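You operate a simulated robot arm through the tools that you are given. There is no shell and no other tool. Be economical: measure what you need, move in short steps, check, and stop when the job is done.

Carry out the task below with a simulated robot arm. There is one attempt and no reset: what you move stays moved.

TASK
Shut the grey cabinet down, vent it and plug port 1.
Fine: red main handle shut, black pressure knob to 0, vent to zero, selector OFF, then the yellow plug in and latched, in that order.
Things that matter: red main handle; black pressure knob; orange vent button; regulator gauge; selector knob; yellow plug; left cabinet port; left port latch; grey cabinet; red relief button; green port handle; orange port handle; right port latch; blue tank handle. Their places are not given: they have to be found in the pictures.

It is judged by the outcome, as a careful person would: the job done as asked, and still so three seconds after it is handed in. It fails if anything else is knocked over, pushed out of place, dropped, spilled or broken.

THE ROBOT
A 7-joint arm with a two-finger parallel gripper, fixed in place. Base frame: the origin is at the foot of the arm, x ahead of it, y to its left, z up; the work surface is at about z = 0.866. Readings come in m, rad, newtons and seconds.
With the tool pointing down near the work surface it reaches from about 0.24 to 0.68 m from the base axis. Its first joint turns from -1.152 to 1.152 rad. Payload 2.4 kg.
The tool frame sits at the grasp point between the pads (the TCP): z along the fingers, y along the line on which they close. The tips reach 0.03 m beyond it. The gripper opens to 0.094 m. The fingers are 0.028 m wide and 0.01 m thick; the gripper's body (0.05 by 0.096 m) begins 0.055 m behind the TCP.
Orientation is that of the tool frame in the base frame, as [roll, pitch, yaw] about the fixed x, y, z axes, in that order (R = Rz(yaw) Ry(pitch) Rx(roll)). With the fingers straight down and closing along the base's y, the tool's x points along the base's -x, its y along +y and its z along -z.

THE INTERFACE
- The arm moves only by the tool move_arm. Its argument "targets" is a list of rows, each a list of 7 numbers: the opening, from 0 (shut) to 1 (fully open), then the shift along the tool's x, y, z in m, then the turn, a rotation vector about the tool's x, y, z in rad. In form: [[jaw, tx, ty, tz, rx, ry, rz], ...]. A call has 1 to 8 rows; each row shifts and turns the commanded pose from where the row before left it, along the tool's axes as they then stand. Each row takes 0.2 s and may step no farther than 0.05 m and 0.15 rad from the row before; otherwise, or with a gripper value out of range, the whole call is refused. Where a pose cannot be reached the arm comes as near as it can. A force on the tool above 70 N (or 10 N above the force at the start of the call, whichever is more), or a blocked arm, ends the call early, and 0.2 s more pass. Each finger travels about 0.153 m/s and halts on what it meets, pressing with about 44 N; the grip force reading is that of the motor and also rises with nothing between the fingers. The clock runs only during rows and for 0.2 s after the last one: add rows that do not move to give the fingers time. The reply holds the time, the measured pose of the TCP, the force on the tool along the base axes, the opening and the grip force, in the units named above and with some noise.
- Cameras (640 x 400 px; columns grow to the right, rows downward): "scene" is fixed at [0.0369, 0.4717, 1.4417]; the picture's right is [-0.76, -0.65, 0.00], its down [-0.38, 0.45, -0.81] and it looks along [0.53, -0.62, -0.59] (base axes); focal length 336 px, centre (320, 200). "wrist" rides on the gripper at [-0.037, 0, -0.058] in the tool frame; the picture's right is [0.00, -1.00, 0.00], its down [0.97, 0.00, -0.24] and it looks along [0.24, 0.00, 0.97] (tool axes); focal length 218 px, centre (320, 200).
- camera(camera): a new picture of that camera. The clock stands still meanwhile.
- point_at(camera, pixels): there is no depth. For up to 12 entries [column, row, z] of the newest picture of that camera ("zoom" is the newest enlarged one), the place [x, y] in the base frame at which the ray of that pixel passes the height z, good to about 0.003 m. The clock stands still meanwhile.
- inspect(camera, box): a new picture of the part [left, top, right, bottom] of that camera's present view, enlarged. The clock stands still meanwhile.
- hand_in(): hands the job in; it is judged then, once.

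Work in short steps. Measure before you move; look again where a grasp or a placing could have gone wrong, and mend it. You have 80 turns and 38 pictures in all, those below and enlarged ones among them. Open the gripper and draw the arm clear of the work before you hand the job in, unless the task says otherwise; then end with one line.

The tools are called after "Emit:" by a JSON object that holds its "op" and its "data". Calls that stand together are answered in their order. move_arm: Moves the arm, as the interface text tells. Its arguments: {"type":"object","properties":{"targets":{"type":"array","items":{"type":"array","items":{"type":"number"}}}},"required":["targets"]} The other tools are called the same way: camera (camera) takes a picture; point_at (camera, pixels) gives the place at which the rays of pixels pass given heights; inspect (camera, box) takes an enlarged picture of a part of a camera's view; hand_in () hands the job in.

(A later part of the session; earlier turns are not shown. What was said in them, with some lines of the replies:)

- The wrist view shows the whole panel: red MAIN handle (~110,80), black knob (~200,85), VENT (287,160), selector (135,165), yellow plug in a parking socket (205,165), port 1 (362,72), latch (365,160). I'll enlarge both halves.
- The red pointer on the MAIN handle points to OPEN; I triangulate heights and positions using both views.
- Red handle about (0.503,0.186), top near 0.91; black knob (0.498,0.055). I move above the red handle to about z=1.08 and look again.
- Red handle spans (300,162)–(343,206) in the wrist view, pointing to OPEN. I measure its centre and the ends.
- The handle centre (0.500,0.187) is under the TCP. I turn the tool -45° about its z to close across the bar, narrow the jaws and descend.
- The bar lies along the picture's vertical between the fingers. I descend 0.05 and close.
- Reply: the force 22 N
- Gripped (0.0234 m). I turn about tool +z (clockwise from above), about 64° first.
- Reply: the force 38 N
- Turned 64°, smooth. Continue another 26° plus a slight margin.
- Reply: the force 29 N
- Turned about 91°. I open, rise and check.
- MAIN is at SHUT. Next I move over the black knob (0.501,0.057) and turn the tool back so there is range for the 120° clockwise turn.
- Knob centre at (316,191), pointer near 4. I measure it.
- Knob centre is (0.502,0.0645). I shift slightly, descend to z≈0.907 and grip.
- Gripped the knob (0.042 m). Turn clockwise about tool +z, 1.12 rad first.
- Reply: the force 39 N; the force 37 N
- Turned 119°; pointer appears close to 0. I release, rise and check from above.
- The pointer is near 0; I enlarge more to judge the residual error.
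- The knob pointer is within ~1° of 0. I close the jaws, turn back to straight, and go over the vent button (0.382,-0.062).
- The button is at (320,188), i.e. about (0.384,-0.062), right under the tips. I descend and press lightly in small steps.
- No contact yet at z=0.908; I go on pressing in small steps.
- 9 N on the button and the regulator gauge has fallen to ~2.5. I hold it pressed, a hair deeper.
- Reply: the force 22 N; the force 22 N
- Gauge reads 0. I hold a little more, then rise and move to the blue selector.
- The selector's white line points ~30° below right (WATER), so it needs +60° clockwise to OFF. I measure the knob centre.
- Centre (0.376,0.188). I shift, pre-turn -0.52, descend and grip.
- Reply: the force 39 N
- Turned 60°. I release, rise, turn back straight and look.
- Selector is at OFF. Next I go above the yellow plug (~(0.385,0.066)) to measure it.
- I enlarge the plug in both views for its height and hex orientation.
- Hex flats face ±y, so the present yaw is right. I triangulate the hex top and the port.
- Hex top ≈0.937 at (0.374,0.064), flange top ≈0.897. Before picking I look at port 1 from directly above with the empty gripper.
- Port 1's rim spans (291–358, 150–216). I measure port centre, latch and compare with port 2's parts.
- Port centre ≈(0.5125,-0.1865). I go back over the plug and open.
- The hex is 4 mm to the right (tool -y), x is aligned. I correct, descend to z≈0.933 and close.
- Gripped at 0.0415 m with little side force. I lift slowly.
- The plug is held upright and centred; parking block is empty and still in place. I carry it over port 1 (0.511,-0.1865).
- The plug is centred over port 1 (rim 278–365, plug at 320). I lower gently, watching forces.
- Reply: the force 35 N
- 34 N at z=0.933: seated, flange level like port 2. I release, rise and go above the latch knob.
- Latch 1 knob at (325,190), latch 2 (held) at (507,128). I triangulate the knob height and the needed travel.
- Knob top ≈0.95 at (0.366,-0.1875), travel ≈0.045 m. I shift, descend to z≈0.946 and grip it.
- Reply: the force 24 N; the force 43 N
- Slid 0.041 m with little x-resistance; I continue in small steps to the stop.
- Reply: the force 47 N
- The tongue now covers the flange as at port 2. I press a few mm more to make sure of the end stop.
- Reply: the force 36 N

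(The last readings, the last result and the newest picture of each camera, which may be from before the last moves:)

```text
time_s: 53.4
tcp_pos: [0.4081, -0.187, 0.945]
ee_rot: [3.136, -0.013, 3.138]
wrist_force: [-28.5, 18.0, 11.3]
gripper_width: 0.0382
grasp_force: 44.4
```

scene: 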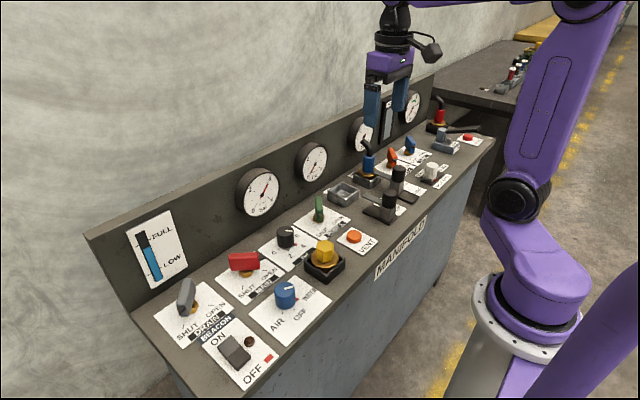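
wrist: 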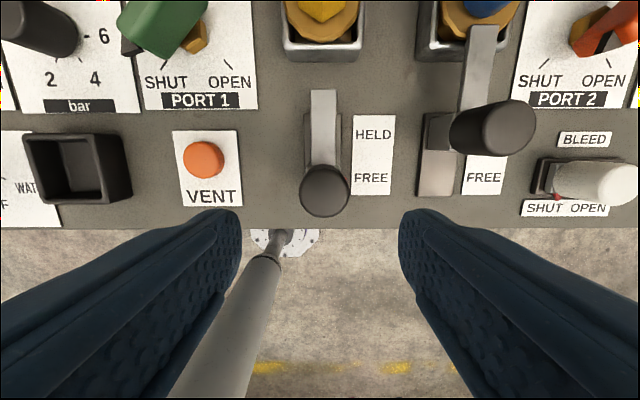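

The stop is reached (-28 N, x no longer advances). I ease back the command, release, rise and view.

Emit:
{"op": "move_arm", "data": {"targets": [[0.2, 0.004, 0, 0, 0, 0, 0], [0.7, 0, 0, 0, 0, 0, 0], [0.7, 0, 0, 0, 0, 0, 0], [0.7, 0, 0, -0.04, 0, 0, 0], [0.7, 0, 0, -0.04, 0, 0, 0], [0.7, 0, 0, -0.045, 0, 0, 0], [0.7, 0.03, 0, -0.03, 0, 0, 0], [0.7, 0.03, 0, -0.03, 0, 0, 0]]}}

Emit:
{"op": "camera", "data": {"camera": "wrist"}}

Emit:
{"op": "camera", "data": {"camera": "scene"}}

```text
time_s: 55.2
tcp_pos: [0.3495, -0.1905, 1.1315]
ee_rot: [3.14, 0.001, 3.138]
wrist_force: [-0.7, 0.0, -0.2]
gripper_width: 0.0658
grasp_force: 0.0
```

```text
4 pictures are left
```

wrist: 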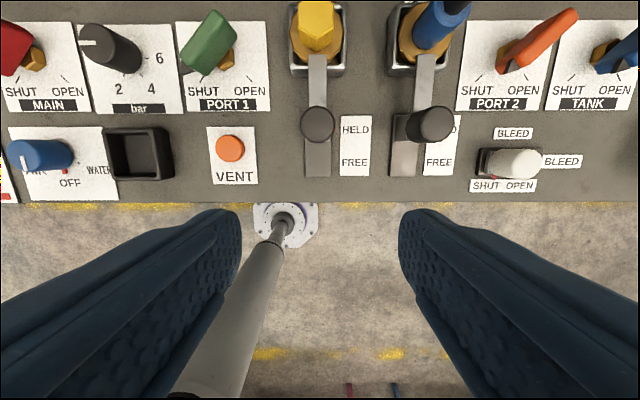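

```text
3 pictures are left
```

scene: 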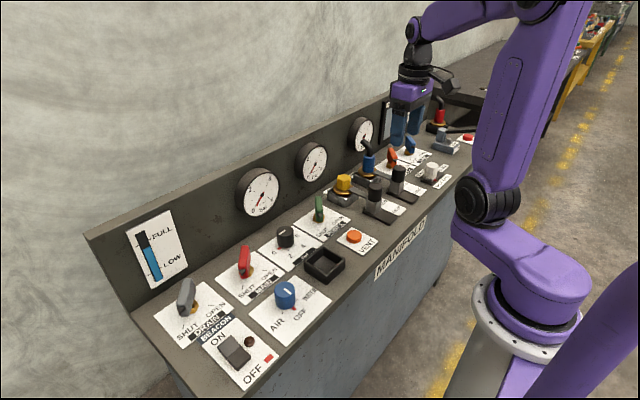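

Both latches sit at the same HELD position, the plug is seated, MAIN is shut, the knob is at 0, the gauge reads 0 and the selector is OFF. The arm is clear, so I hand in.

Emit:
{"op": "hand_in", "data": {}}

```text
The job is handed in.
```

The grey cabinet is shut down and vented, and port 1 is plugged: MAIN is at SHUT, the pressure knob at 0, the regulator gauge reads 0, the selector is OFF, and the yellow plug is seated with its latch at HELD.
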